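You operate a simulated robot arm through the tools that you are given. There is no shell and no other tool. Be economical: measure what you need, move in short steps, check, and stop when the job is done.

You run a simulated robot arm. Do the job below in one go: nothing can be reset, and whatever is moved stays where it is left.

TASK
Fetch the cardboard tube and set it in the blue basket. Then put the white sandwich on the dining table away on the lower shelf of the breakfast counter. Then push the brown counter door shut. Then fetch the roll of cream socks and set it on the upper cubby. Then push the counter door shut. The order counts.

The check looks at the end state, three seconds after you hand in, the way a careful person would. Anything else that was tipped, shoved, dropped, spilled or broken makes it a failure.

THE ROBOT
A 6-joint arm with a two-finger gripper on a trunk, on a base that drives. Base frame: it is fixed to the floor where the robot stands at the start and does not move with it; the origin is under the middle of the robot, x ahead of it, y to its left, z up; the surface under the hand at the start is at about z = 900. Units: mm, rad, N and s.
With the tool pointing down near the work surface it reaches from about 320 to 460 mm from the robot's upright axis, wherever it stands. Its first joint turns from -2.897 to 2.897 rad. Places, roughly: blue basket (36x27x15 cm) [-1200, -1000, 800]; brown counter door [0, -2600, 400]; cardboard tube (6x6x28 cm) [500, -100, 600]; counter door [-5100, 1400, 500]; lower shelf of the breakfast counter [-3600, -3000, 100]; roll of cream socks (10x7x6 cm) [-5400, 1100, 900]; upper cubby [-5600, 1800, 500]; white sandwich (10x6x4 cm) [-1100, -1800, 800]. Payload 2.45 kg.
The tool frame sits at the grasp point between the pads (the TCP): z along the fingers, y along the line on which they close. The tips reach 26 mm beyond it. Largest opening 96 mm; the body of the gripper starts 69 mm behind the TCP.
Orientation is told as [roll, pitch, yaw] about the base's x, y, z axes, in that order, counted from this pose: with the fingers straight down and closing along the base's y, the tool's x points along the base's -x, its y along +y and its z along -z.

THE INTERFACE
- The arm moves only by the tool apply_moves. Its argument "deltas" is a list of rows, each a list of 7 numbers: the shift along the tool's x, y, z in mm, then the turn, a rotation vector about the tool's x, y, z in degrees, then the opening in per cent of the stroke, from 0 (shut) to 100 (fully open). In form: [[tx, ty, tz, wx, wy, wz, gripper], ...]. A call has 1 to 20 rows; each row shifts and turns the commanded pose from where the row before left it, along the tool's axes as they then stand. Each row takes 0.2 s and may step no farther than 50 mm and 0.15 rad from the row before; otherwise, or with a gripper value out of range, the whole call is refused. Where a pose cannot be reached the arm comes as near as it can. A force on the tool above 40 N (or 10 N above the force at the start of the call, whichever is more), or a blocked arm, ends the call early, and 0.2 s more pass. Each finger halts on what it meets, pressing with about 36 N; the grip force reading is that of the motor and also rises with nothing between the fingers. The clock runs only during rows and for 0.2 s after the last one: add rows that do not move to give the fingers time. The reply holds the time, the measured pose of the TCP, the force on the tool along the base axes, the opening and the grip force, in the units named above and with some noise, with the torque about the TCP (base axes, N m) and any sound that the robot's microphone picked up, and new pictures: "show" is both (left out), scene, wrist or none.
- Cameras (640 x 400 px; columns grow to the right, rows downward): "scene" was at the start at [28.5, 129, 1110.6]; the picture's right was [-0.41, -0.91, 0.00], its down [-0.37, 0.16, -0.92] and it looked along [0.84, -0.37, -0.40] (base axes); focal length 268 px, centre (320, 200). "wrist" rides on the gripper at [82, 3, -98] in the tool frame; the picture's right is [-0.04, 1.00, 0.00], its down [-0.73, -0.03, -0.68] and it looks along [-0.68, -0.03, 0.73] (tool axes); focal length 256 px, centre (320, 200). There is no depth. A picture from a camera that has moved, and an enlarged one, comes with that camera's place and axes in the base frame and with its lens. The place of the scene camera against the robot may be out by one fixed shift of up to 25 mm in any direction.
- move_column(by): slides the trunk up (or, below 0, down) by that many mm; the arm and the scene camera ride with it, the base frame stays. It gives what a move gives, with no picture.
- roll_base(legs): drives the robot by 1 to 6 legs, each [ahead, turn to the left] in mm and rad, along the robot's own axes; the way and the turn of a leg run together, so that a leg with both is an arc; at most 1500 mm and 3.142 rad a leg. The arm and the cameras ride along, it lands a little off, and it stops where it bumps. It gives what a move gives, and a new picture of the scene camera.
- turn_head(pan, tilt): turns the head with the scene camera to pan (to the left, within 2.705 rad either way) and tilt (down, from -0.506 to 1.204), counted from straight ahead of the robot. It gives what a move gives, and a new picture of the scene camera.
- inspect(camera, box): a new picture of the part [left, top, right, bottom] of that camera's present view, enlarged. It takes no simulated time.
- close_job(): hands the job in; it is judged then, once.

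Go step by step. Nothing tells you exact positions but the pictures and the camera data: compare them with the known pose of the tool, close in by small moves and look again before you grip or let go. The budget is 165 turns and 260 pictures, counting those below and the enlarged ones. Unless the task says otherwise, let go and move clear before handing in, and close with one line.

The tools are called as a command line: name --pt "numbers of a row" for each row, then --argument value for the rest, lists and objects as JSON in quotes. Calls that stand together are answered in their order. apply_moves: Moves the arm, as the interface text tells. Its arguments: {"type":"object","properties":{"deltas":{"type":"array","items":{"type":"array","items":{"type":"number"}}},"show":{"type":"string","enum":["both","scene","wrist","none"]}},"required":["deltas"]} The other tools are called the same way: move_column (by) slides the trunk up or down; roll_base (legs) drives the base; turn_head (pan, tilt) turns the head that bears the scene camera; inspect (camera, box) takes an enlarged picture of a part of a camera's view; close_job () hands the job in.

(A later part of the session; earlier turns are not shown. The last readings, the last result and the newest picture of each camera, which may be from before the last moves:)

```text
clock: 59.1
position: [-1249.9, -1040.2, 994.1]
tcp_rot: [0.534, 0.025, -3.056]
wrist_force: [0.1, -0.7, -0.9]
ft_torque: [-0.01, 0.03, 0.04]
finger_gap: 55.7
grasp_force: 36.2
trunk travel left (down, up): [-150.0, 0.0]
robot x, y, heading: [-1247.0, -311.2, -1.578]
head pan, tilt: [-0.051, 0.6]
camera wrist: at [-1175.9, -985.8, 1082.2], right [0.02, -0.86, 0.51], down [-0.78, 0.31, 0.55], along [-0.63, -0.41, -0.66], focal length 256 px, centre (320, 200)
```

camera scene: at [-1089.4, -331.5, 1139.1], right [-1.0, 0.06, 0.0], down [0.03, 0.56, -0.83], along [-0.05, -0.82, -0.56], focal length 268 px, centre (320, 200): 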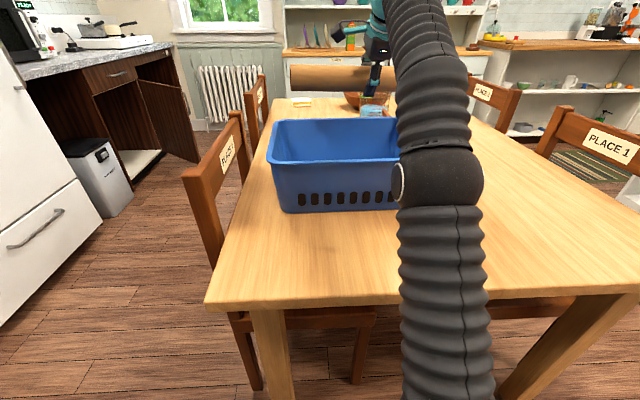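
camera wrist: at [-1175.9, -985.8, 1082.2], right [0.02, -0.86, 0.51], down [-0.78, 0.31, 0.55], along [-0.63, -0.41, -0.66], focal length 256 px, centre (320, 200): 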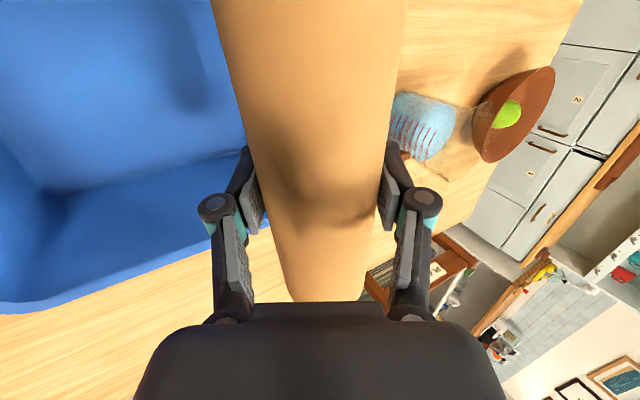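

Rim spans about x -1365…-1005 and y -1130…-845. I'll shift 25 mm toward the near side, then lower the tube inside with the trunk.

apply_moves --pt "3 -22 -12 0 0 0 50" --show "none"

move_column --by -120

apply_moves --pt "0 0 0 0 0 0 50"

```text
clock: 59.5
position: [-1250.3, -1014.8, 994.2]
tcp_rot: [0.531, 0.025, -3.058]
wrist_force: [0.2, -1.4, -0.7]
ft_torque: [0.02, 0.02, 0.02]
finger_gap: 55.9
grasp_force: 35.6
trunk travel left (down, up): [-150.0, 0.0]
robot x, y, heading: [-1246.0, -313.2, -1.575]
head pan, tilt: [-0.051, 0.6]
```

```text
clock: 61.0
position: [-1250.5, -1014.7, 873.8]
tcp_rot: [0.535, 0.025, -3.056]
wrist_force: [0.4, 0.6, -1.0]
ft_torque: [-0.01, 0.05, 0.0]
finger_gap: 55.7
grasp_force: 36.0
trunk travel left (down, up): [-30.0, 120.0]
robot x, y, heading: [-1245.5, -312.2, -1.577]
head pan, tilt: [-0.051, 0.6]
```

```text
clock: 61.4
position: [-1249.9, -1015.1, 874.0]
tcp_rot: [0.534, 0.026, -3.057]
wrist_force: [-0.3, 0.1, -0.2]
ft_torque: [0.01, 0.07, 0.0]
finger_gap: 55.7
grasp_force: 35.8
trunk travel left (down, up): [-30.0, 120.0]
robot x, y, heading: [-1242.5, -314.4, -1.574]
head pan, tilt: [-0.051, 0.6]
camera scene: at [-1089.3, -331.4, 1019.1], right [-1.0, 0.06, 0.0], down [0.03, 0.56, -0.82], along [-0.05, -0.82, -0.57], focal length 268 px, centre (320, 200)
camera wrist: at [-1175.6, -960.4, 961.9], right [0.02, -0.86, 0.51], down [-0.78, 0.31, 0.55], along [-0.63, -0.41, -0.66], focal length 256 px, centre (320, 200)
```

scene: 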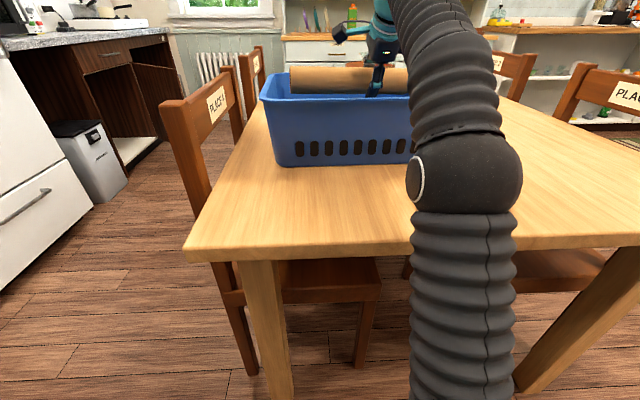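
wrist: 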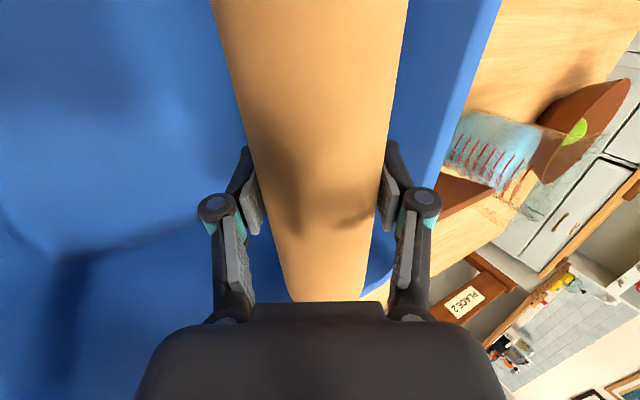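

The tube's short end is close to the -x wall. I'll shift 26 mm toward +x and 22 mm nearer, then lower further.

apply_moves --pt "13 -10 -5 0 0 0 50" --pt "13 -9 -6 0 0 0 50" --pt "0 -10 17 0 0 0 50" --pt "0 -10 17 0 0 0 50"

```text
clock: 62.4
position: [-1226.5, -990.7, 837.3]
tcp_rot: [0.536, 0.027, -3.055]
wrist_force: [0.0, 0.4, -0.7]
ft_torque: [0.02, 0.03, 0.0]
finger_gap: 55.8
grasp_force: 36.3
trunk travel left (down, up): [-30.0, 120.0]
robot x, y, heading: [-1246.9, -311.7, -1.578]
head pan, tilt: [-0.051, 0.6]
camera scene: at [-1089.3, -331.4, 1019.1], right [-1.0, 0.06, 0.0], down [0.03, 0.56, -0.83], along [-0.05, -0.82, -0.56], focal length 268 px, centre (320, 200)
camera wrist: at [-1151.3, -936.1, 924.0], right [0.02, -0.86, 0.51], down [-0.78, 0.31, 0.55], along [-0.63, -0.41, -0.66], focal length 256 px, centre (320, 200)
```

scene: 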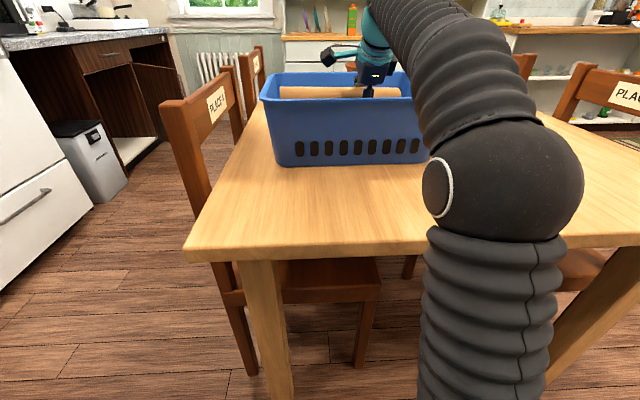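
wrist: 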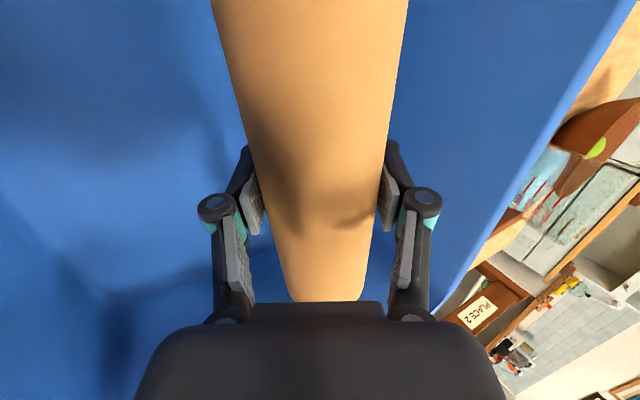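

Everything is well inside the basket. I'll lower the last bit, open partly, and check.

move_column --by -28

apply_moves --pt "0 -2 4 0 0 0 50" --pt "0 -2 4 0 0 0 50" --pt "0 -2 4 0 0 0 50" --pt "0 0 0 0 0 0 50" --show "none"

apply_moves --pt "0 0 0 0 0 0 65" --pt "0 0 0 0 0 0 75" --pt "0 0 0 0 0 0 75"

```text
clock: 63.1
position: [-1225.8, -990.2, 809.0]
tcp_rot: [0.534, 0.026, -3.056]
wrist_force: [-0.6, -0.5, -0.9]
ft_torque: [0.01, 0.04, 0.0]
finger_gap: 55.7
grasp_force: 35.6
trunk travel left (down, up): [-2.0, 148.0]
robot x, y, heading: [-1245.4, -311.4, -1.579]
head pan, tilt: [-0.051, 0.6]
```

```text
clock: 64.1
position: [-1224.5, -992.3, 795.1]
tcp_rot: [0.535, 0.027, -3.056]
wrist_force: [-1.1, -0.2, -1.7]
ft_torque: [-0.02, 0.05, 0.0]
finger_gap: 55.7
grasp_force: 35.9
trunk travel left (down, up): [-2.0, 148.0]
robot x, y, heading: [-1246.9, -310.8, -1.577]
head pan, tilt: [-0.051, 0.6]
```

```text
clock: 64.9
position: [-1223.1, -992.1, 794.9]
tcp_rot: [0.535, 0.027, -3.058]
wrist_force: [1.1, 0.7, 0.6]
ft_torque: [-0.02, 0.0, 0.01]
finger_gap: 72.1
grasp_force: 0.1
trunk travel left (down, up): [-2.0, 148.0]
robot x, y, heading: [-1249.2, -307.4, -1.578]
head pan, tilt: [-0.051, 0.6]
camera scene: at [-1089.3, -331.4, 991.1], right [-1.0, 0.06, 0.0], down [0.03, 0.56, -0.83], along [-0.05, -0.82, -0.56], focal length 268 px, centre (320, 200)
camera wrist: at [-1150.2, -937.1, 882.8], right [0.02, -0.86, 0.51], down [-0.78, 0.31, 0.55], along [-0.63, -0.41, -0.66], focal length 256 px, centre (320, 200)
```

scene: 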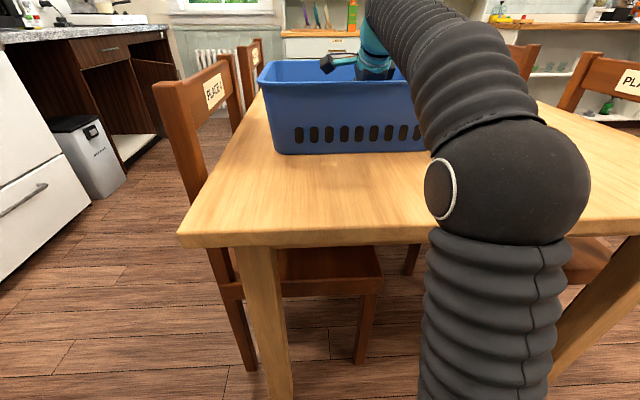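
wrist: 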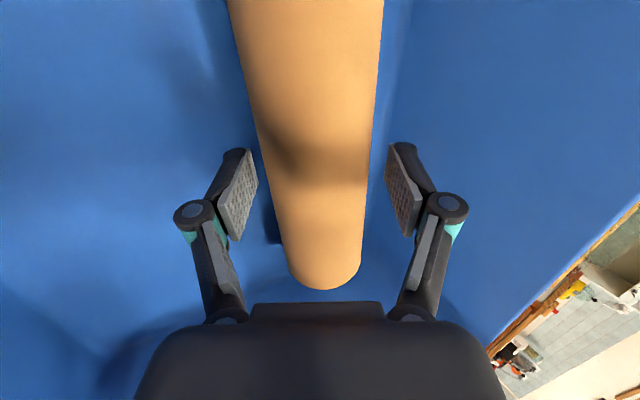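

The tube lies in the basket. I'll withdraw along the fingers and raise the trunk.

apply_moves --pt "0 0 -20 0 0 0 75" --pt "0 0 -20 0 0 0 75" --pt "0 0 -20 0 0 0 75" --show "none"

move_column --by 148

apply_moves --pt "0 0 0 0 0 0 75"

```text
clock: 65.7
position: [-1231.8, -961.6, 847.5]
tcp_rot: [0.534, 0.027, -3.054]
wrist_force: [0.1, 0.6, -0.4]
ft_torque: [0.0, -0.01, -0.04]
finger_gap: 71.8
grasp_force: 0.1
trunk travel left (down, up): [-2.0, 148.0]
robot x, y, heading: [-1242.3, -307.2, -1.573]
head pan, tilt: [-0.051, 0.6]
```

```text
clock: 67.5
position: [-1230.5, -961.9, 993.3]
tcp_rot: [0.533, 0.026, -3.055]
wrist_force: [0.0, 0.0, -0.5]
ft_torque: [0.0, 0.0, -0.04]
finger_gap: 71.8
grasp_force: 0.1
trunk travel left (down, up): [-150.0, 0.0]
robot x, y, heading: [-1242.5, -308.9, -1.581]
head pan, tilt: [-0.051, 0.6]
```

```text
clock: 67.8
position: [-1230.5, -962.2, 993.8]
tcp_rot: [0.533, 0.026, -3.055]
wrist_force: [-0.1, -0.1, 0.3]
ft_torque: [0.0, 0.01, 0.03]
finger_gap: 72.2
grasp_force: 0.1
trunk travel left (down, up): [-150.0, 0.0]
robot x, y, heading: [-1247.7, -309.6, -1.575]
head pan, tilt: [-0.051, 0.6]
camera scene: at [-1089.3, -331.4, 1139.1], right [-1.0, 0.06, 0.0], down [0.03, 0.56, -0.83], along [-0.05, -0.82, -0.56], focal length 268 px, centre (320, 200)
camera wrist: at [-1155.6, -907.2, 1081.7], right [0.02, -0.86, 0.51], down [-0.78, 0.31, 0.55], along [-0.63, -0.41, -0.66], focal length 256 px, centre (320, 200)
```

scene: 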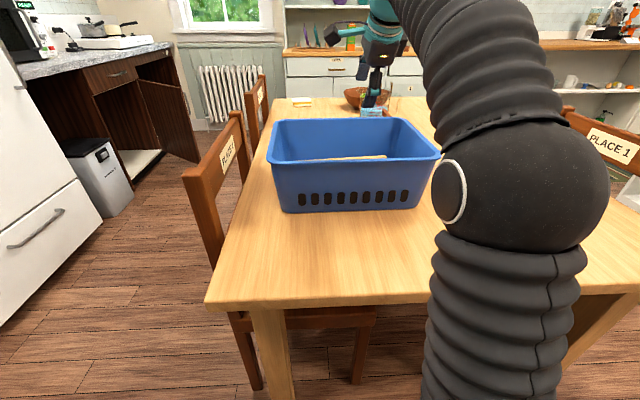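
wrist: 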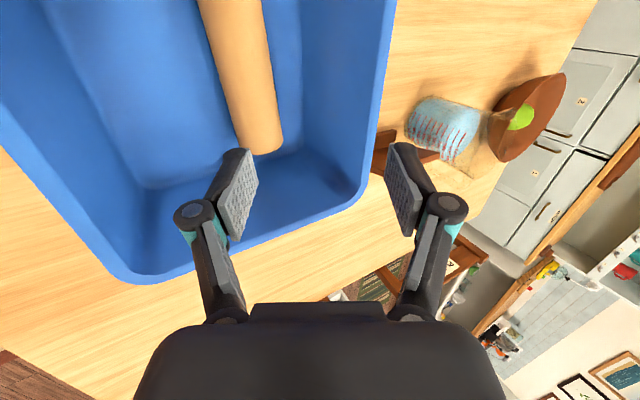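

The tube is safely in the basket. I'll check the sandwich on the far end of the table before leaving, then back away and retract the arm.

inspect --camera "scene" --box '[230, 60, 410, 170]'

roll_base --legs '[[-400, 0]]'

apply_moves --pt "0 -35 -20 0 0 0 75" --pt "0 -35 -20 0 0 0 75" --pt "0 -35 -20 0 0 0 75" --pt "0 -35 -20 0 0 0 75" --pt "0 -35 -20 0 0 0 75" --pt "0 -35 -20 0 0 0 75" --show "none"

```text
3.56 times, centred on (320, 115) of scene
camera zoom: at [-1089.3, -331.4, 1139.1], right [-1.0, 0.06, 0.0], down [0.03, 0.56, -0.83], along [-0.05, -0.82, -0.56], focal length 954 px, centre (320, 502)
```

zoom: 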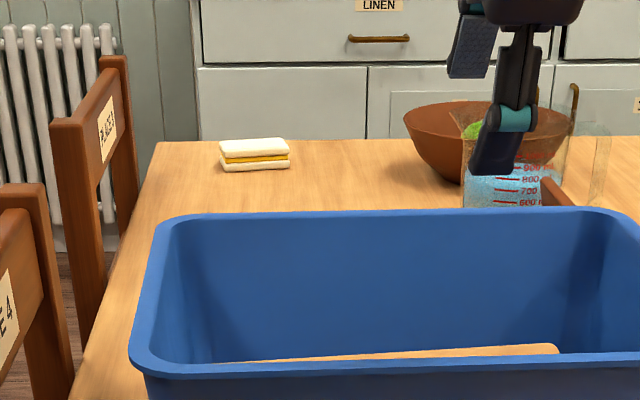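

```text
clock: 70.3
position: [-1227.3, -567.7, 993.1]
tcp_rot: [0.534, 0.026, -3.056]
wrist_force: [0.5, -0.5, -0.3]
ft_torque: [0.0, 0.01, 0.01]
finger_gap: 71.9
grasp_force: 0.0
trunk travel left (down, up): [-150.0, 0.0]
robot x, y, heading: [-1244.6, 85.3, -1.573]
head pan, tilt: [-0.051, 0.6]
camera scene: at [-1086.8, 63.8, 1139.1], right [-1.0, 0.06, 0.0], down [0.03, 0.56, -0.83], along [-0.05, -0.82, -0.56], focal length 268 px, centre (320, 200)
```

scene: 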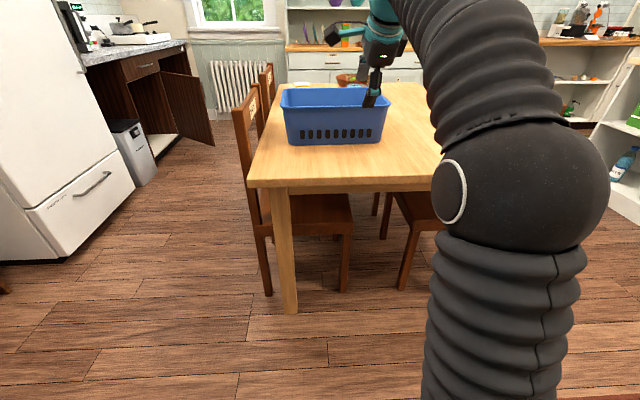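

```text
clock: 71.7
position: [-1249.5, -324.7, 987.7]
tcp_rot: [0.536, 0.027, -3.054]
wrist_force: [0.0, -1.2, -0.3]
ft_torque: [0.06, -0.01, -0.04]
finger_gap: 72.3
grasp_force: 0.1
trunk travel left (down, up): [-150.0, 0.0]
robot x, y, heading: [-1241.6, 84.3, -1.576]
head pan, tilt: [-0.051, 0.6]
```

The sandwich is near [-1080, -1835] at the table's south end, with its long side along x. I'll go round the east side of the table, in stages.

roll_base --legs '[[0, 1.162], [832, 0], [0, -1.157]]'

```text
clock: 82.0
position: [-490.6, -658.8, 988.7]
tcp_rot: [0.534, 0.028, -3.055]
wrist_force: [-0.4, -0.1, -0.3]
ft_torque: [0.0, -0.04, -0.04]
finger_gap: 71.9
grasp_force: 0.1
trunk travel left (down, up): [-150.0, 0.0]
robot x, y, heading: [-488.7, -246.9, -1.573]
head pan, tilt: [-0.051, 0.6]
camera scene: at [-328.6, -270.5, 1139.1], right [-1.0, 0.06, 0.0], down [0.03, 0.56, -0.83], along [-0.05, -0.82, -0.56], focal length 268 px, centre (320, 200)
```

scene: 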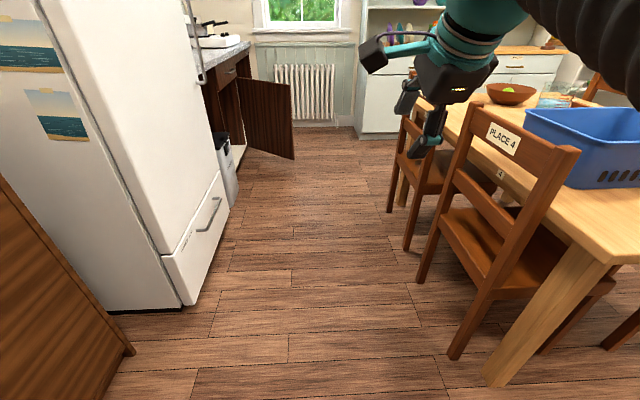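

The corridor is clear: chairs at x ≈ -905, door tip near [-225, -2450]. I'll continue south, then west behind the table.

roll_base --legs '[[900, 0], [850, 0], [0, -0.986]]'

```text
clock: 93.4
position: [-826.9, -2233.7, 987.6]
tcp_rot: [0.536, 0.026, 2.239]
wrist_force: [0.0, 0.8, 0.1]
ft_torque: [-0.02, 0.03, 0.01]
finger_gap: 72.1
grasp_force: 0.1
trunk travel left (down, up): [-150.0, 0.0]
robot x, y, heading: [-485.4, -2012.5, -2.564]
head pan, tilt: [-0.051, 0.6]
camera scene: at [-419.3, -2147.8, 1139.1], right [-0.5, 0.87, 0.0], down [0.49, 0.28, -0.83], along [-0.71, -0.41, -0.56], focal length 268 px, centre (320, 200)
```

scene: 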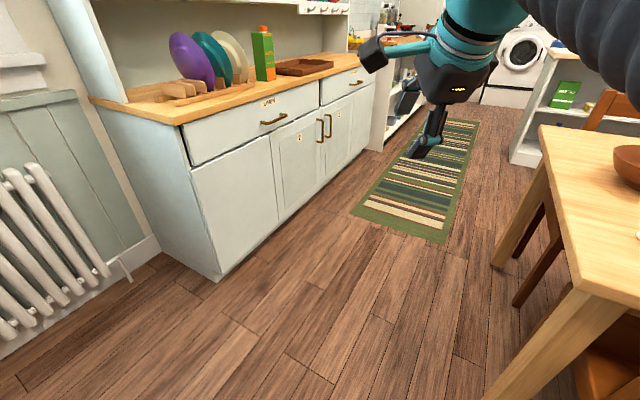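

I'll continue to a spot south of the table and turn to face north toward the sandwich.

roll_base --legs '[[690, 0], [0, -2.148]]'

apply_moves --pt "0 0 0 0 0 0 100" --show "wrist"

```text
clock: 102.4
position: [-1050.3, -1980.4, 988.7]
tcp_rot: [0.535, 0.025, 0.076]
wrist_force: [-0.4, -0.4, 0.5]
ft_torque: [-0.02, -0.03, -0.02]
finger_gap: 71.9
grasp_force: 0.0
trunk travel left (down, up): [-150.0, 0.0]
robot x, y, heading: [-1058.3, -2388.7, 1.555]
head pan, tilt: [-0.051, 0.6]
camera scene: at [-1207.9, -2349.0, 1139.1], right [1.0, -0.07, 0.0], down [-0.04, -0.56, -0.83], along [0.05, 0.82, -0.56], focal length 268 px, centre (320, 200)
```

scene: 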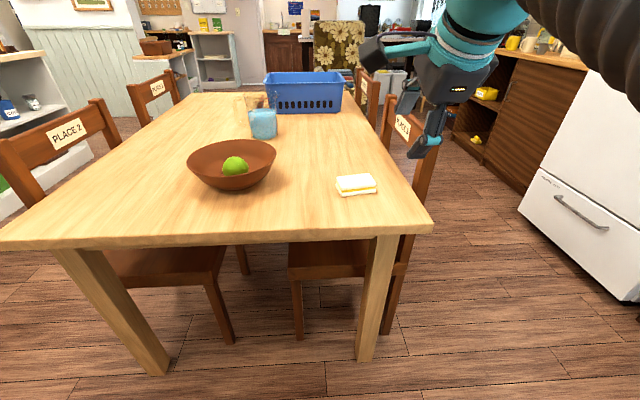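

```text
clock: 102.8
position: [-1050.2, -1980.1, 989.0]
tcp_rot: [0.535, 0.028, 0.076]
wrist_force: [0.0, -0.7, -0.3]
ft_torque: [0.0, 0.0, -0.04]
finger_gap: 95.9
grasp_force: 0.1
trunk travel left (down, up): [-150.0, 0.0]
robot x, y, heading: [-1060.8, -2392.8, 1.556]
head pan, tilt: [-0.051, 0.6]
camera wrist: at [-1125.9, -2032.9, 1076.2], right [-0.01, 0.86, 0.51], down [0.77, -0.31, 0.55], along [0.63, 0.4, -0.66], focal length 256 px, centre (320, 200)
```

wrist: 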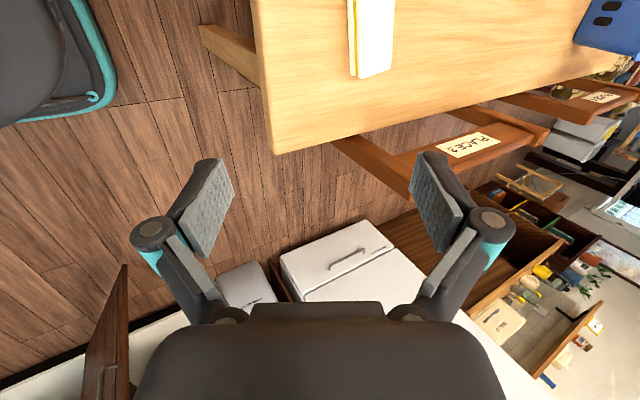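

The sandwich lies near [-1078, -1757], long axis turned about 12° from x, 150–170 mm in from the south edge. I'll set the hand vertical, then drive closer.

apply_moves --pt "0 0 0 7.6 0 0 100" --pt "0 0 0 7.6 0 0 100" --pt "0 0 0 7.6 0 0 100" --pt "0 0 0 7.6 0 0 100" --pt "0 0 0 0 0 -7 100" --show "none"

roll_base --legs '[[160, 0]]'

apply_moves --pt "0 0 0 0 0 0 100" --show "wrist"

```text
clock: 104.0
position: [-1050.0, -1980.3, 988.0]
tcp_rot: [0.005, 0.027, 0.199]
wrist_force: [-0.1, 0.1, -0.3]
ft_torque: [-0.03, 0.0, 0.0]
finger_gap: 95.9
grasp_force: 0.0
trunk travel left (down, up): [-150.0, 0.0]
robot x, y, heading: [-1057.8, -2387.2, 1.557]
head pan, tilt: [-0.051, 0.6]
```

```text
clock: 105.4
position: [-1048.6, -1821.5, 987.6]
tcp_rot: [0.008, 0.026, 0.198]
wrist_force: [1.1, -0.4, -0.6]
ft_torque: [0.02, 0.0, -0.02]
finger_gap: 95.8
grasp_force: 0.0
trunk travel left (down, up): [-150.0, 0.0]
robot x, y, heading: [-1055.5, -2230.3, 1.56]
head pan, tilt: [-0.051, 0.6]
camera scene: at [-1205.4, -2188.4, 1139.1], right [1.0, -0.07, 0.0], down [-0.04, -0.56, -0.83], along [0.05, 0.82, -0.56], focal length 268 px, centre (320, 200)
```

scene: 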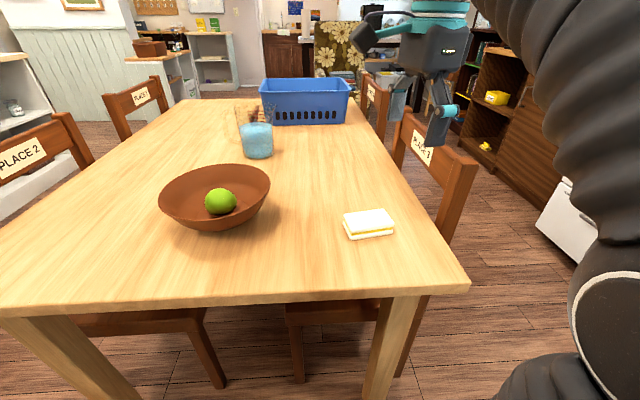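

```text
clock: 105.8
position: [-1048.6, -1820.8, 989.2]
tcp_rot: [0.007, 0.027, 0.2]
wrist_force: [-0.1, -0.2, -0.2]
ft_torque: [0.01, -0.01, 0.0]
finger_gap: 96.0
grasp_force: 0.0
trunk travel left (down, up): [-150.0, 0.0]
robot x, y, heading: [-1057.5, -2229.6, 1.555]
head pan, tilt: [-0.051, 0.6]
camera wrist: at [-1126.1, -1832.6, 1088.0], right [-0.16, 0.99, 0.01], down [0.74, 0.12, 0.66], along [0.65, 0.11, -0.75], focal length 256 px, centre (320, 200)
```

wrist: 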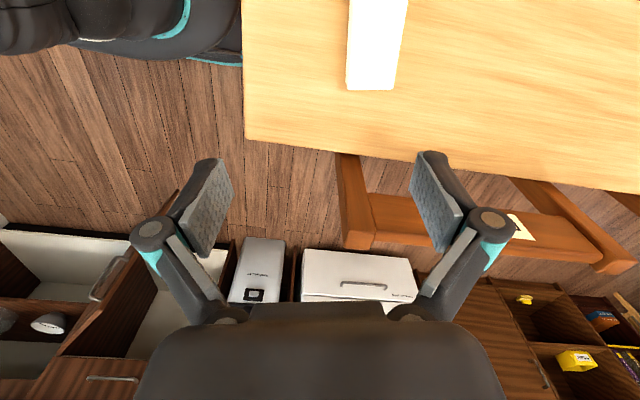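

Sandwich centre is at [-1072, -1758]. I'll move above it, lower with the trunk, and look.

apply_moves --pt "5 33 0 0 0 0 100" --pt "5 33 0 0 0 0 100" --show "none"

move_column --by -150

apply_moves --pt "0 0 0 0 0 0 100"

```text
clock: 106.4
position: [-1070.0, -1758.8, 989.7]
tcp_rot: [0.008, 0.026, 0.199]
wrist_force: [-0.1, -0.2, 0.4]
ft_torque: [0.05, 0.0, -0.01]
finger_gap: 95.8
grasp_force: 0.0
trunk travel left (down, up): [-150.0, 0.0]
robot x, y, heading: [-1057.6, -2224.2, 1.56]
head pan, tilt: [-0.051, 0.6]
```

```text
clock: 108.1
position: [-1070.8, -1758.8, 840.2]
tcp_rot: [0.008, 0.027, 0.2]
wrist_force: [-0.5, -0.6, 0.1]
ft_torque: [-0.01, -0.03, -0.01]
finger_gap: 96.0
grasp_force: 0.1
trunk travel left (down, up): [0.0, 150.0]
robot x, y, heading: [-1059.7, -2229.6, 1.552]
head pan, tilt: [-0.051, 0.6]
```

```text
clock: 108.5
position: [-1070.2, -1758.1, 838.9]
tcp_rot: [0.007, 0.026, 0.199]
wrist_force: [-0.6, 0.6, -0.9]
ft_torque: [-0.05, 0.0, -0.01]
finger_gap: 96.1
grasp_force: 0.1
trunk travel left (down, up): [0.0, 150.0]
robot x, y, heading: [-1054.8, -2229.0, 1.556]
head pan, tilt: [-0.051, 0.6]
camera scene: at [-1205.4, -2188.4, 989.1], right [1.0, -0.07, 0.0], down [-0.04, -0.56, -0.83], along [0.05, 0.82, -0.56], focal length 268 px, centre (320, 200)
camera wrist: at [-1148.3, -1770.7, 939.0], right [-0.16, 0.99, 0.01], down [0.74, 0.12, 0.66], along [0.65, 0.11, -0.75], focal length 256 px, centre (320, 200)
```

scene: 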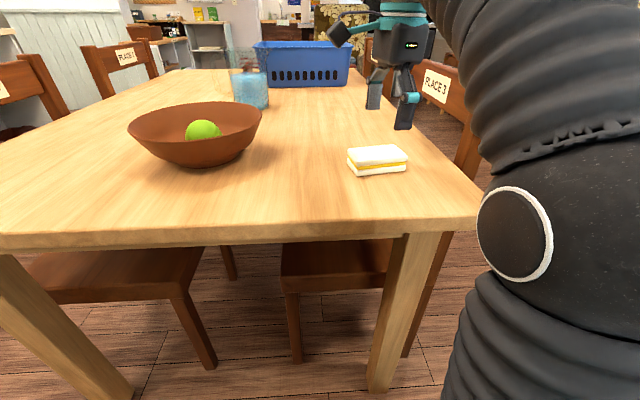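
wrist: 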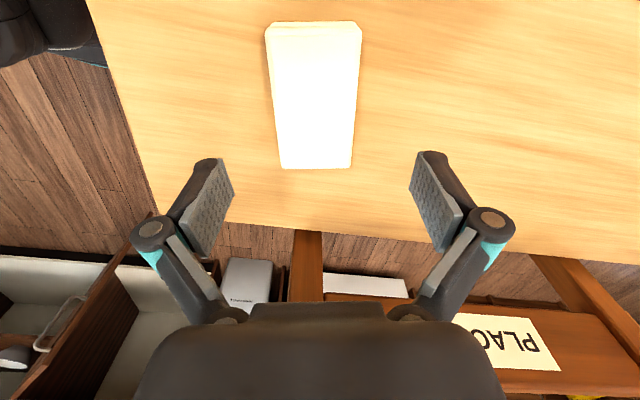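

I'll shift 16 mm along the sandwich to centre it, then descend around it.

apply_moves --pt "16 -2 0 0 0 0 100" --pt "0 0 20 0 0 0 100" --pt "0 0 20 0 0 0 100" --pt "0 0 15 0 0 0 100" --pt "0 0 8 0 0 0 100" --show "wrist"

```text
clock: 109.7
position: [-1086.7, -1764.3, 776.7]
tcp_rot: [0.006, 0.027, 0.199]
wrist_force: [-0.7, -0.3, 0.4]
ft_torque: [-0.02, 0.04, 0.01]
finger_gap: 96.3
grasp_force: 0.1
trunk travel left (down, up): [0.0, 150.0]
robot x, y, heading: [-1057.8, -2228.4, 1.557]
head pan, tilt: [-0.051, 0.6]
camera wrist: at [-1164.7, -1775.7, 876.5], right [-0.16, 0.99, 0.01], down [0.74, 0.12, 0.66], along [0.65, 0.11, -0.75], focal length 256 px, centre (320, 200)
```

wrist: 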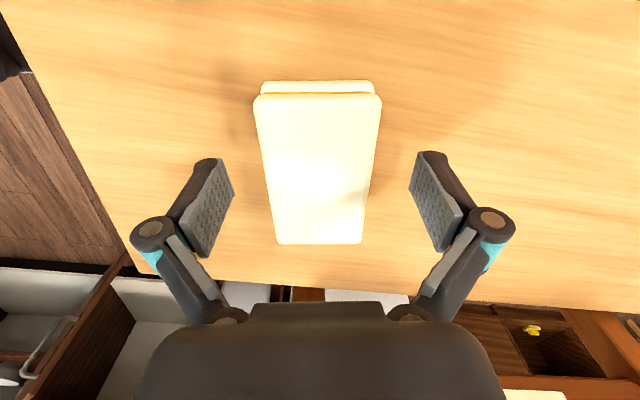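

The sandwich sits between the pads. I'll close gently.

apply_moves --pt "0 0 0 0 0 0 75" --pt "0 0 0 0 0 0 62" --pt "0 0 0 0 0 0 54" --pt "0 0 0 0 0 0 54" --show "wrist"

```text
clock: 110.7
position: [-1086.6, -1764.3, 777.2]
tcp_rot: [0.006, 0.026, 0.2]
wrist_force: [-0.5, -0.6, 3.7]
ft_torque: [-0.15, -0.03, -0.08]
finger_gap: 55.8
grasp_force: 36.6
trunk travel left (down, up): [0.0, 150.0]
robot x, y, heading: [-1052.9, -2227.7, 1.553]
head pan, tilt: [-0.051, 0.6]
camera wrist: at [-1164.7, -1775.7, 876.9], right [-0.16, 0.99, 0.01], down [0.74, 0.11, 0.66], along [0.65, 0.11, -0.75], focal length 256 px, centre (320, 200)
```

wrist: 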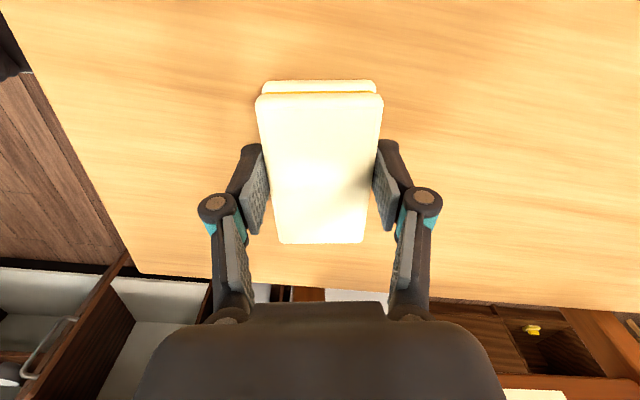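

Now I'll lift 35 mm, turn the sandwich so its long axis points to the robot, and set it down near the table end so I can regrasp it tilted.

apply_moves --pt "0 0 -18 0 0 0 54" --pt "0 0 -18 0 0 0 54" --pt "0 0 0 0 0 -7.9 54" --pt "0 0 0 0 0 -7.9 54" --pt "0 0 0 0 0 -7.9 54" --pt "0 0 0 0 0 -7.9 54" --pt "0 0 0 0 0 -7.9 54" --pt "0 0 0 0 0 -7.9 54" --pt "0 0 0 0 0 -7.9 54" --pt "0 0 0 0 0 -7.9 54" --pt "0 0 0 0 0 -7.9 54" --pt "0 0 0 0 0 -7.5 54" --pt "18 0 0 0 0 0 54" --pt "18 0 0 0 0 0 54"

```text
clock: 113.7
position: [-1086.1, -1800.5, 812.2]
tcp_rot: [0.026, 0.001, 1.571]
wrist_force: [-0.6, 1.1, -1.2]
ft_torque: [-0.02, 0.01, -0.02]
finger_gap: 55.4
grasp_force: 35.8
trunk travel left (down, up): [0.0, 150.0]
robot x, y, heading: [-1052.9, -2227.0, 1.552]
head pan, tilt: [-0.051, 0.6]
camera scene: at [-1205.5, -2188.3, 989.1], right [1.0, -0.07, 0.0], down [-0.04, -0.56, -0.82], along [0.05, 0.82, -0.57], focal length 268 px, centre (320, 200)
camera wrist: at [-1086.9, -1880.4, 909.9], right [-1.0, 0.04, 0.03], down [0.05, 0.73, 0.68], along [0.01, 0.68, -0.73], focal length 256 px, centre (320, 200)
```

scene: 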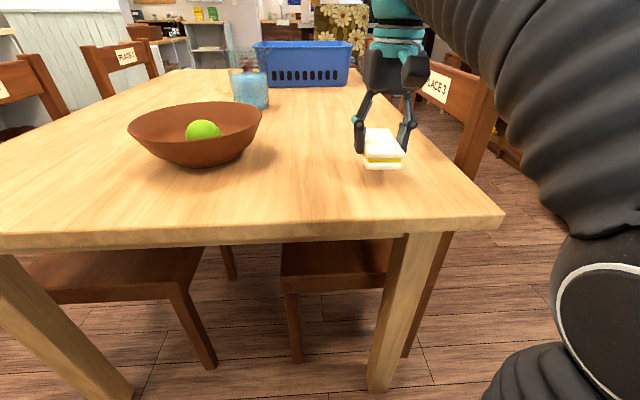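
wrist: 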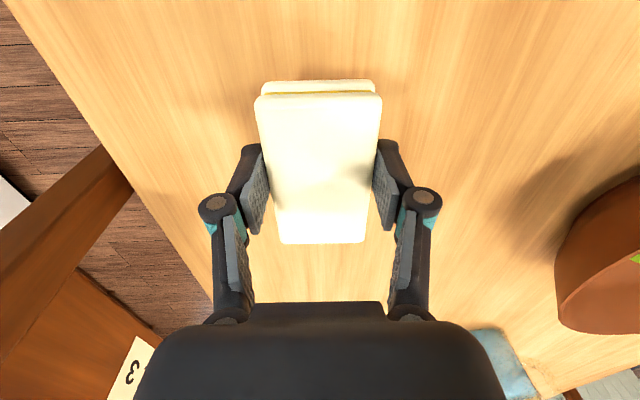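

Aligned. I'll lower it to the table, open, then tilt the open hand 45° about the closing axis around the sandwich.

apply_moves --pt "0 0 17 0 0 0 54" --pt "0 0 15 0 0 0 54" --pt "0 0 3 0 0 0 54" --pt "0 0 0 0 0 0 54" --pt "0 0 0 0 0 0 75" --pt "0 0 0 0 0 0 100" --pt "0 0 -3 0 0 0 100" --show "wrist"

apply_moves --pt "0 0 0 0 -7.5 0 100" --pt "0 0 0 0 -7.5 0 100" --pt "0 0 0 0 -7.5 0 100" --pt "0 0 0 0 -7.5 0 100" --pt "0 0 0 0 -7.5 0 100" --pt "0 0 0 0 -7.5 0 100"

```text
clock: 115.3
position: [-1086.7, -1799.4, 781.2]
tcp_rot: [0.028, -0.001, 1.572]
wrist_force: [0.1, -0.1, 0.4]
ft_torque: [0.03, -0.01, 0.02]
finger_gap: 96.2
grasp_force: 0.1
trunk travel left (down, up): [0.0, 150.0]
robot x, y, heading: [-1056.7, -2228.9, 1.554]
head pan, tilt: [-0.051, 0.6]
camera wrist: at [-1088.2, -1880.4, 878.5], right [-1.0, 0.04, 0.03], down [0.05, 0.73, 0.68], along [0.01, 0.68, -0.73], focal length 256 px, centre (320, 200)
```

wrist: 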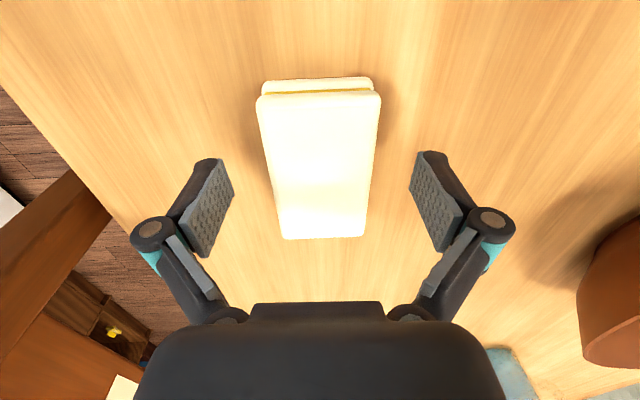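

```text
clock: 116.7
position: [-1086.4, -1799.0, 780.1]
tcp_rot: [0.037, -0.789, 1.545]
wrist_force: [-0.1, 0.5, -0.5]
ft_torque: [-0.02, 0.01, 0.03]
finger_gap: 96.1
grasp_force: 0.0
trunk travel left (down, up): [0.0, 150.0]
robot x, y, heading: [-1057.7, -2228.6, 1.555]
head pan, tilt: [-0.051, 0.6]
camera scene: at [-1205.4, -2188.4, 989.1], right [1.0, -0.07, 0.0], down [-0.04, -0.56, -0.83], along [0.05, 0.82, -0.56], focal length 268 px, centre (320, 200)
camera wrist: at [-1089.9, -1925.3, 791.6], right [-1.0, 0.03, 0.06], down [0.06, 0.03, 1.0], along [0.03, 1.0, -0.04], focal length 256 px, centre (320, 200)
```

scene: 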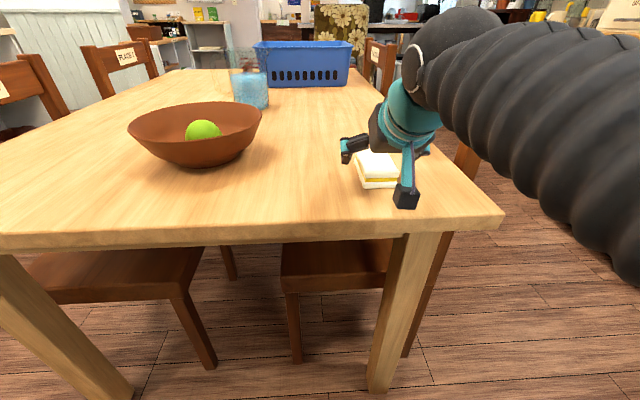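
wrist: 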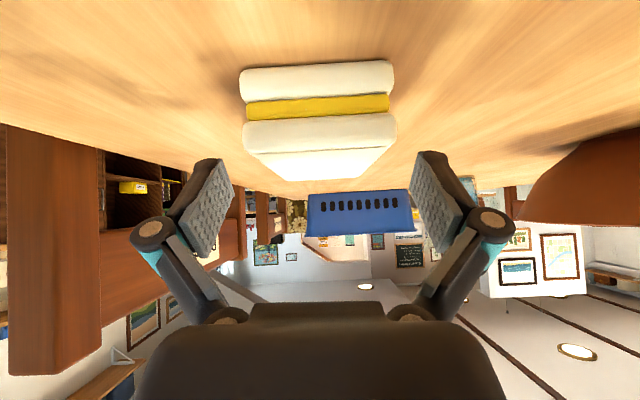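

The hand straddles the sandwich at 45°. I'll lower a few millimetres and grip.

apply_moves --pt "4 0 4 0 0 0 100" --pt "0 0 0 0 0 0 75" --pt "0 0 0 0 0 0 60" --pt "0 0 0 0 0 0 54" --pt "0 0 0 0 0 0 54" --show "wrist"

move_column --by 150

turn_head --pan 1.3 --tilt 0.35

```text
clock: 117.9
position: [-1086.3, -1800.1, 775.7]
tcp_rot: [0.039, -0.786, 1.546]
wrist_force: [-0.2, 0.0, 0.8]
ft_torque: [0.11, -0.07, 0.01]
finger_gap: 55.3
grasp_force: 36.6
trunk travel left (down, up): [0.0, 150.0]
robot x, y, heading: [-1059.8, -2227.8, 1.55]
head pan, tilt: [-0.051, 0.6]
camera wrist: at [-1089.8, -1925.4, 786.3], right [-1.0, 0.03, 0.05], down [0.06, 0.04, 1.0], along [0.03, 1.0, -0.04], focal length 256 px, centre (320, 200)
```

wrist: 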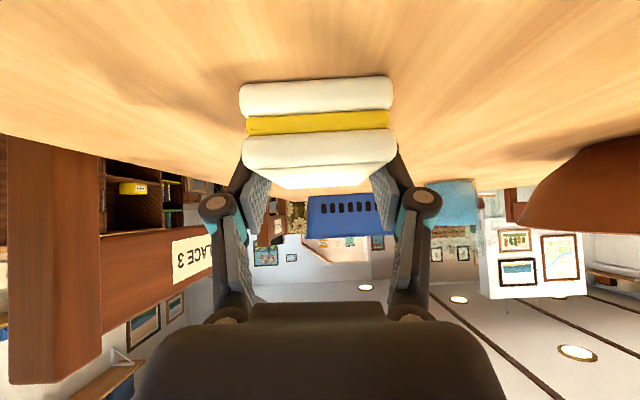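

```text
clock: 119.7
position: [-1085.8, -1799.0, 923.7]
tcp_rot: [0.039, -0.788, 1.545]
wrist_force: [0.2, 0.8, -0.9]
ft_torque: [-0.02, 0.0, 0.01]
finger_gap: 55.4
grasp_force: 36.2
trunk travel left (down, up): [-150.0, 0.0]
robot x, y, heading: [-1053.0, -2229.4, 1.557]
head pan, tilt: [-0.051, 0.6]
```

```text
clock: 121.2
position: [-1086.6, -1799.5, 925.6]
tcp_rot: [0.039, -0.786, 1.546]
wrist_force: [-0.3, -0.7, -0.2]
ft_torque: [0.01, 0.0, 0.0]
finger_gap: 55.3
grasp_force: 35.6
trunk travel left (down, up): [-150.0, 0.0]
robot x, y, heading: [-1058.6, -2230.3, 1.559]
head pan, tilt: [1.3, 0.351]
camera scene: at [-1300.6, -2250.4, 1161.8], right [0.28, 0.96, 0.0], down [0.33, -0.1, -0.94], along [-0.9, 0.27, -0.34], focal length 268 px, centre (320, 200)
```

scene: 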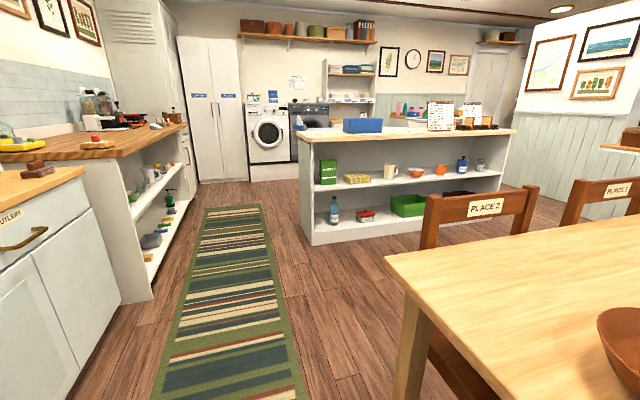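

The left wood-topped counter (x ≈ -2900 to -4200, front at y ≈ -2880) should be the breakfast counter. I'll zoom in on its shelves.

inspect --camera "scene" --box '[70, 80, 250, 310]'

```text
1.74 times, centred on (160, 195) of scene
camera zoom: at [-1300.6, -2250.4, 1161.8], right [0.28, 0.96, 0.0], down [0.33, -0.1, -0.94], along [-0.9, 0.27, -0.34], focal length 467 px, centre (598, 209)
```

zoom: 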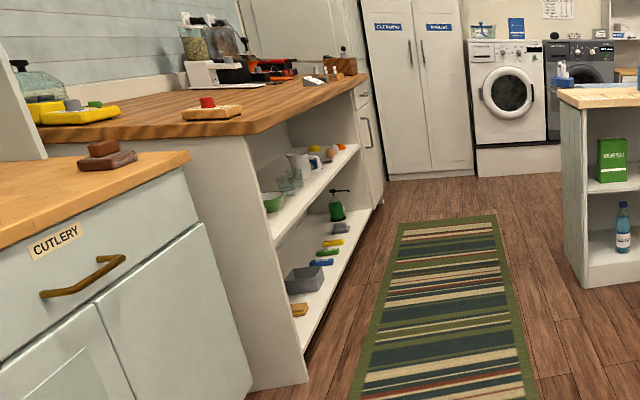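

The lower shelf is the low one with sponge, box and bars. I'll back off the table, drive west along the aisle, and turn to face the counter.

roll_base --legs '[[-90, 0], [0, 1.585], [1250, 0], [1150, 0], [0, 1.2]]'

turn_head --pan 0.3 --tilt 0.6

```text
clock: 140.4
position: [-3599.2, -2702.3, 926.0]
tcp_rot: [0.036, -0.786, -1.994]
wrist_force: [-0.4, 0.5, -2.1]
ft_torque: [0.01, -0.01, 0.03]
finger_gap: 55.5
grasp_force: 36.0
trunk travel left (down, up): [-150.0, 0.0]
robot x, y, heading: [-3466.5, -2295.7, -1.978]
head pan, tilt: [1.3, 0.351]
camera scene: at [-3217.8, -2353.1, 1161.9], right [-0.63, -0.78, 0.0], down [-0.27, 0.22, -0.94], along [0.73, -0.59, -0.34], focal length 268 px, centre (320, 200)
```

scene: 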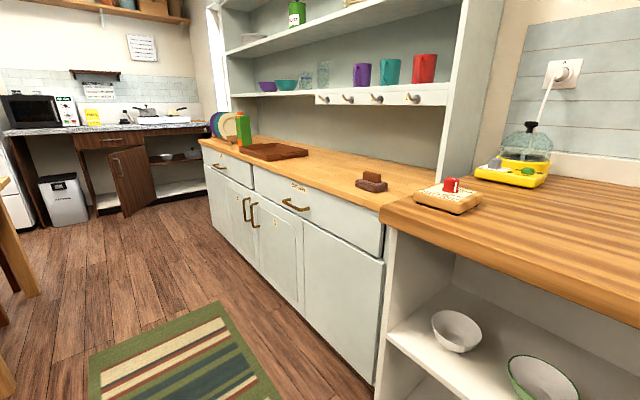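

```text
clock: 141.7
position: [-3600.5, -2702.4, 925.0]
tcp_rot: [0.038, -0.787, -1.993]
wrist_force: [0.0, -0.4, -0.8]
ft_torque: [0.0, -0.02, -0.03]
finger_gap: 55.7
grasp_force: 35.8
trunk travel left (down, up): [-150.0, 0.0]
robot x, y, heading: [-3463.3, -2297.4, -1.984]
head pan, tilt: [0.3, 0.6]
camera scene: at [-3299.8, -2382.4, 1139.1], right [-0.99, 0.11, 0.0], down [0.06, 0.56, -0.83], along [-0.09, -0.82, -0.56], focal length 268 px, centre (320, 200)
```

scene: 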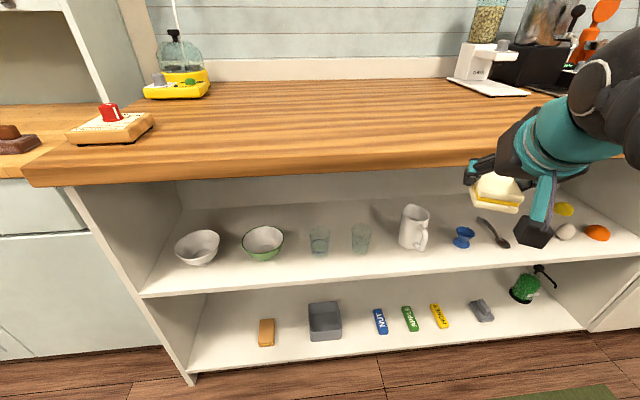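

The lower shelf has a free stretch about 250 mm wide between the left panel and the sponge, centred near x = -3005. I'll reposition to face it squarely.

roll_base --legs '[[0, 1.984], [425, 0], [0, -1.571]]'

move_column --by -150

apply_moves --pt "30 0 30 0 0 0 54" --pt "30 0 30 0 0 0 54" --pt "30 0 30 0 0 0 54" --pt "30 0 30 0 0 0 54" --pt "30 0 30 0 0 0 54" --pt "30 0 30 0 0 0 54" --pt "30 0 30 0 0 0 54" --pt "30 0 30 0 0 0 54"

```text
clock: 152.9
position: [-2972.9, -2708.7, 924.7]
tcp_rot: [0.038, -0.787, -1.524]
wrist_force: [0.6, 0.2, -1.0]
ft_torque: [0.0, 0.0, 0.01]
finger_gap: 55.5
grasp_force: 35.8
trunk travel left (down, up): [-150.0, 0.0]
robot x, y, heading: [-3032.7, -2281.8, -1.504]
head pan, tilt: [0.3, 0.6]
camera scene: at [-2845.1, -2286.8, 1139.1], right [-0.94, -0.35, 0.0], down [-0.2, 0.53, -0.83], along [0.29, -0.77, -0.56], focal length 268 px, centre (320, 200)
```

scene: 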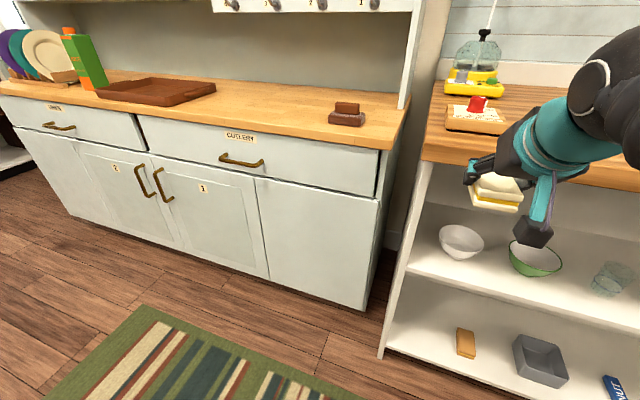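

```text
clock: 154.6
position: [-2971.6, -2708.4, 775.2]
tcp_rot: [0.038, -0.785, -1.521]
wrist_force: [0.3, -0.7, -0.9]
ft_torque: [-0.01, 0.01, 0.0]
finger_gap: 55.3
grasp_force: 36.2
trunk travel left (down, up): [0.0, 150.0]
robot x, y, heading: [-3033.4, -2279.7, -1.509]
head pan, tilt: [0.3, 0.6]
```

```text
clock: 156.4
position: [-2954.6, -2749.4, 466.3]
tcp_rot: [0.142, -0.754, -1.685]
wrist_force: [0.9, -1.2, -0.1]
ft_torque: [0.08, 0.0, -0.03]
finger_gap: 55.4
grasp_force: 35.6
out of reach, approached as far as the arm can: row 6, 7, 8
trunk travel left (down, up): [0.0, 150.0]
robot x, y, heading: [-3033.7, -2280.2, -1.512]
head pan, tilt: [0.3, 0.6]
camera scene: at [-2845.1, -2286.6, 989.1], right [-0.94, -0.35, 0.0], down [-0.2, 0.53, -0.83], along [0.29, -0.77, -0.56], focal length 268 px, centre (320, 200)
camera wrist: at [-2950.5, -2621.7, 481.5], right [0.99, -0.05, 0.13], down [-0.13, -0.06, 0.99], along [-0.04, -1.0, -0.07], focal length 256 px, centre (320, 200)
```

scene: 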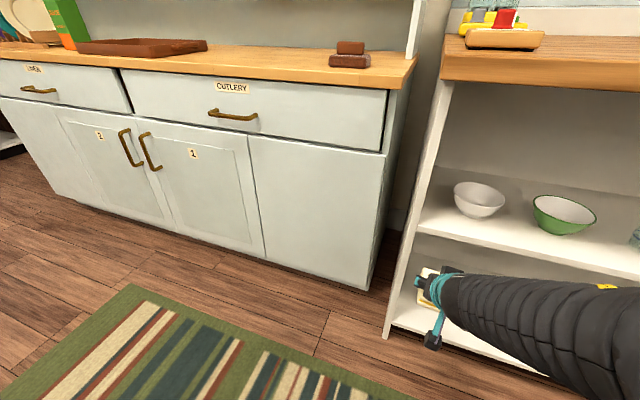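
wrist: 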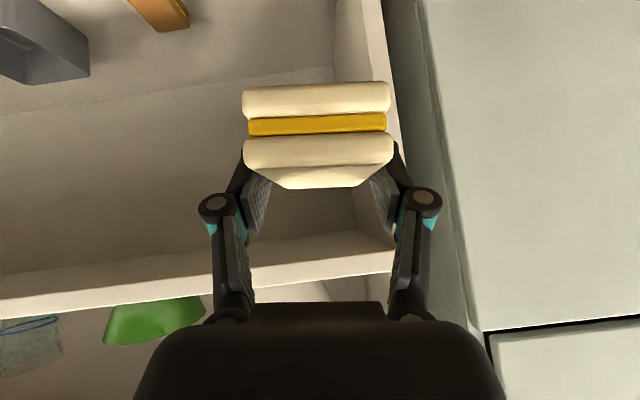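

The arm hit a limit near z 470 at this radius. I'll back off and probe lower poses in free space, extending outward as I go down.

roll_base --legs '[[-150, 0]]'

apply_moves --pt "0 0 30 0 0 0 54" --pt "0 0 30 0 0 0 54" --pt "0 0 30 0 0 0 54" --pt "0 0 30 0 0 0 54" --show "scene"

```text
clock: 157.8
position: [-2959.9, -2604.3, 471.5]
tcp_rot: [0.035, -0.787, -1.518]
wrist_force: [1.0, 0.7, -0.6]
ft_torque: [0.01, -0.02, -0.01]
finger_gap: 55.4
grasp_force: 35.8
trunk travel left (down, up): [0.0, 150.0]
robot x, y, heading: [-3044.0, -2132.5, -1.506]
head pan, tilt: [0.3, 0.6]
camera scene: at [-2854.3, -2139.0, 989.1], right [-0.93, -0.36, 0.0], down [-0.2, 0.53, -0.83], along [0.29, -0.77, -0.56], focal length 268 px, centre (320, 200)
```

scene: 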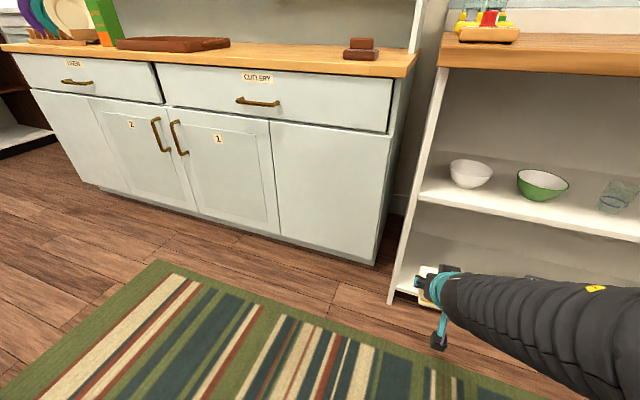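

```text
clock: 158.8
position: [-2949.2, -2688.0, 384.3]
tcp_rot: [0.034, -0.783, -1.519]
wrist_force: [0.1, -1.1, -1.2]
ft_torque: [-0.01, 0.01, 0.0]
finger_gap: 55.5
grasp_force: 36.2
out of reach, approached as far as the arm can: row 4
trunk travel left (down, up): [0.0, 150.0]
robot x, y, heading: [-3040.3, -2137.7, -1.502]
head pan, tilt: [0.3, 0.6]
camera scene: at [-2854.3, -2138.9, 989.1], right [-0.93, -0.36, 0.0], down [-0.2, 0.53, -0.83], along [0.29, -0.77, -0.56], focal length 268 px, centre (320, 200)
```

scene: 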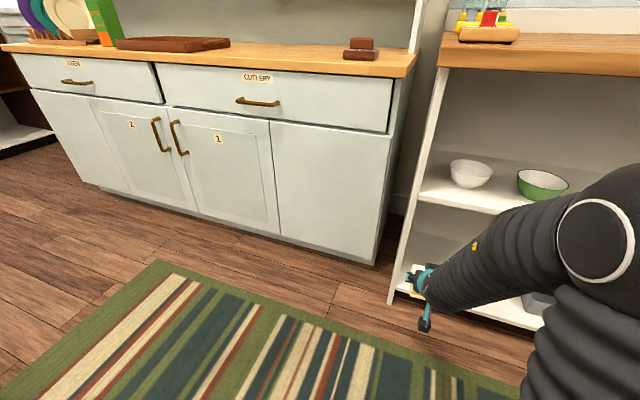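

Extending outward works. I'll continue along the finger direction.

apply_moves --pt "5 0 30 0 0 0 54" --pt "5 0 30 0 0 0 54" --pt "5 0 30 0 0 0 54" --pt "5 0 30 0 0 0 54" --show "none"

turn_head --pan -0.2 --tilt 0.75

```text
clock: 159.8
position: [-2923.2, -2763.3, 298.0]
tcp_rot: [0.011, -0.783, -1.504]
wrist_force: [-0.4, 0.1, -1.0]
ft_torque: [-0.02, -0.02, -0.03]
finger_gap: 55.3
grasp_force: 36.1
out of reach, approached as far as the arm can: row 1, 2, 3, 4
trunk travel left (down, up): [0.0, 150.0]
robot x, y, heading: [-3043.6, -2133.3, -1.505]
head pan, tilt: [0.3, 0.6]
```

```text
clock: 160.7
position: [-2923.4, -2762.7, 298.9]
tcp_rot: [0.01, -0.779, -1.503]
wrist_force: [0.2, -0.3, -1.3]
ft_torque: [0.01, -0.02, -0.01]
finger_gap: 55.1
grasp_force: 35.7
trunk travel left (down, up): [0.0, 150.0]
robot x, y, heading: [-3040.6, -2137.5, -1.504]
head pan, tilt: [-0.201, 0.75]
camera scene: at [-2896.9, -2138.6, 976.2], right [-0.99, 0.14, 0.0], down [0.09, 0.68, -0.73], along [-0.1, -0.72, -0.68], focal length 268 px, centre (320, 200)
```

scene: 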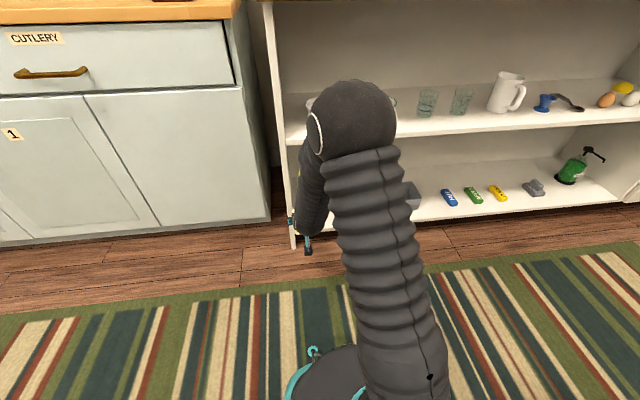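

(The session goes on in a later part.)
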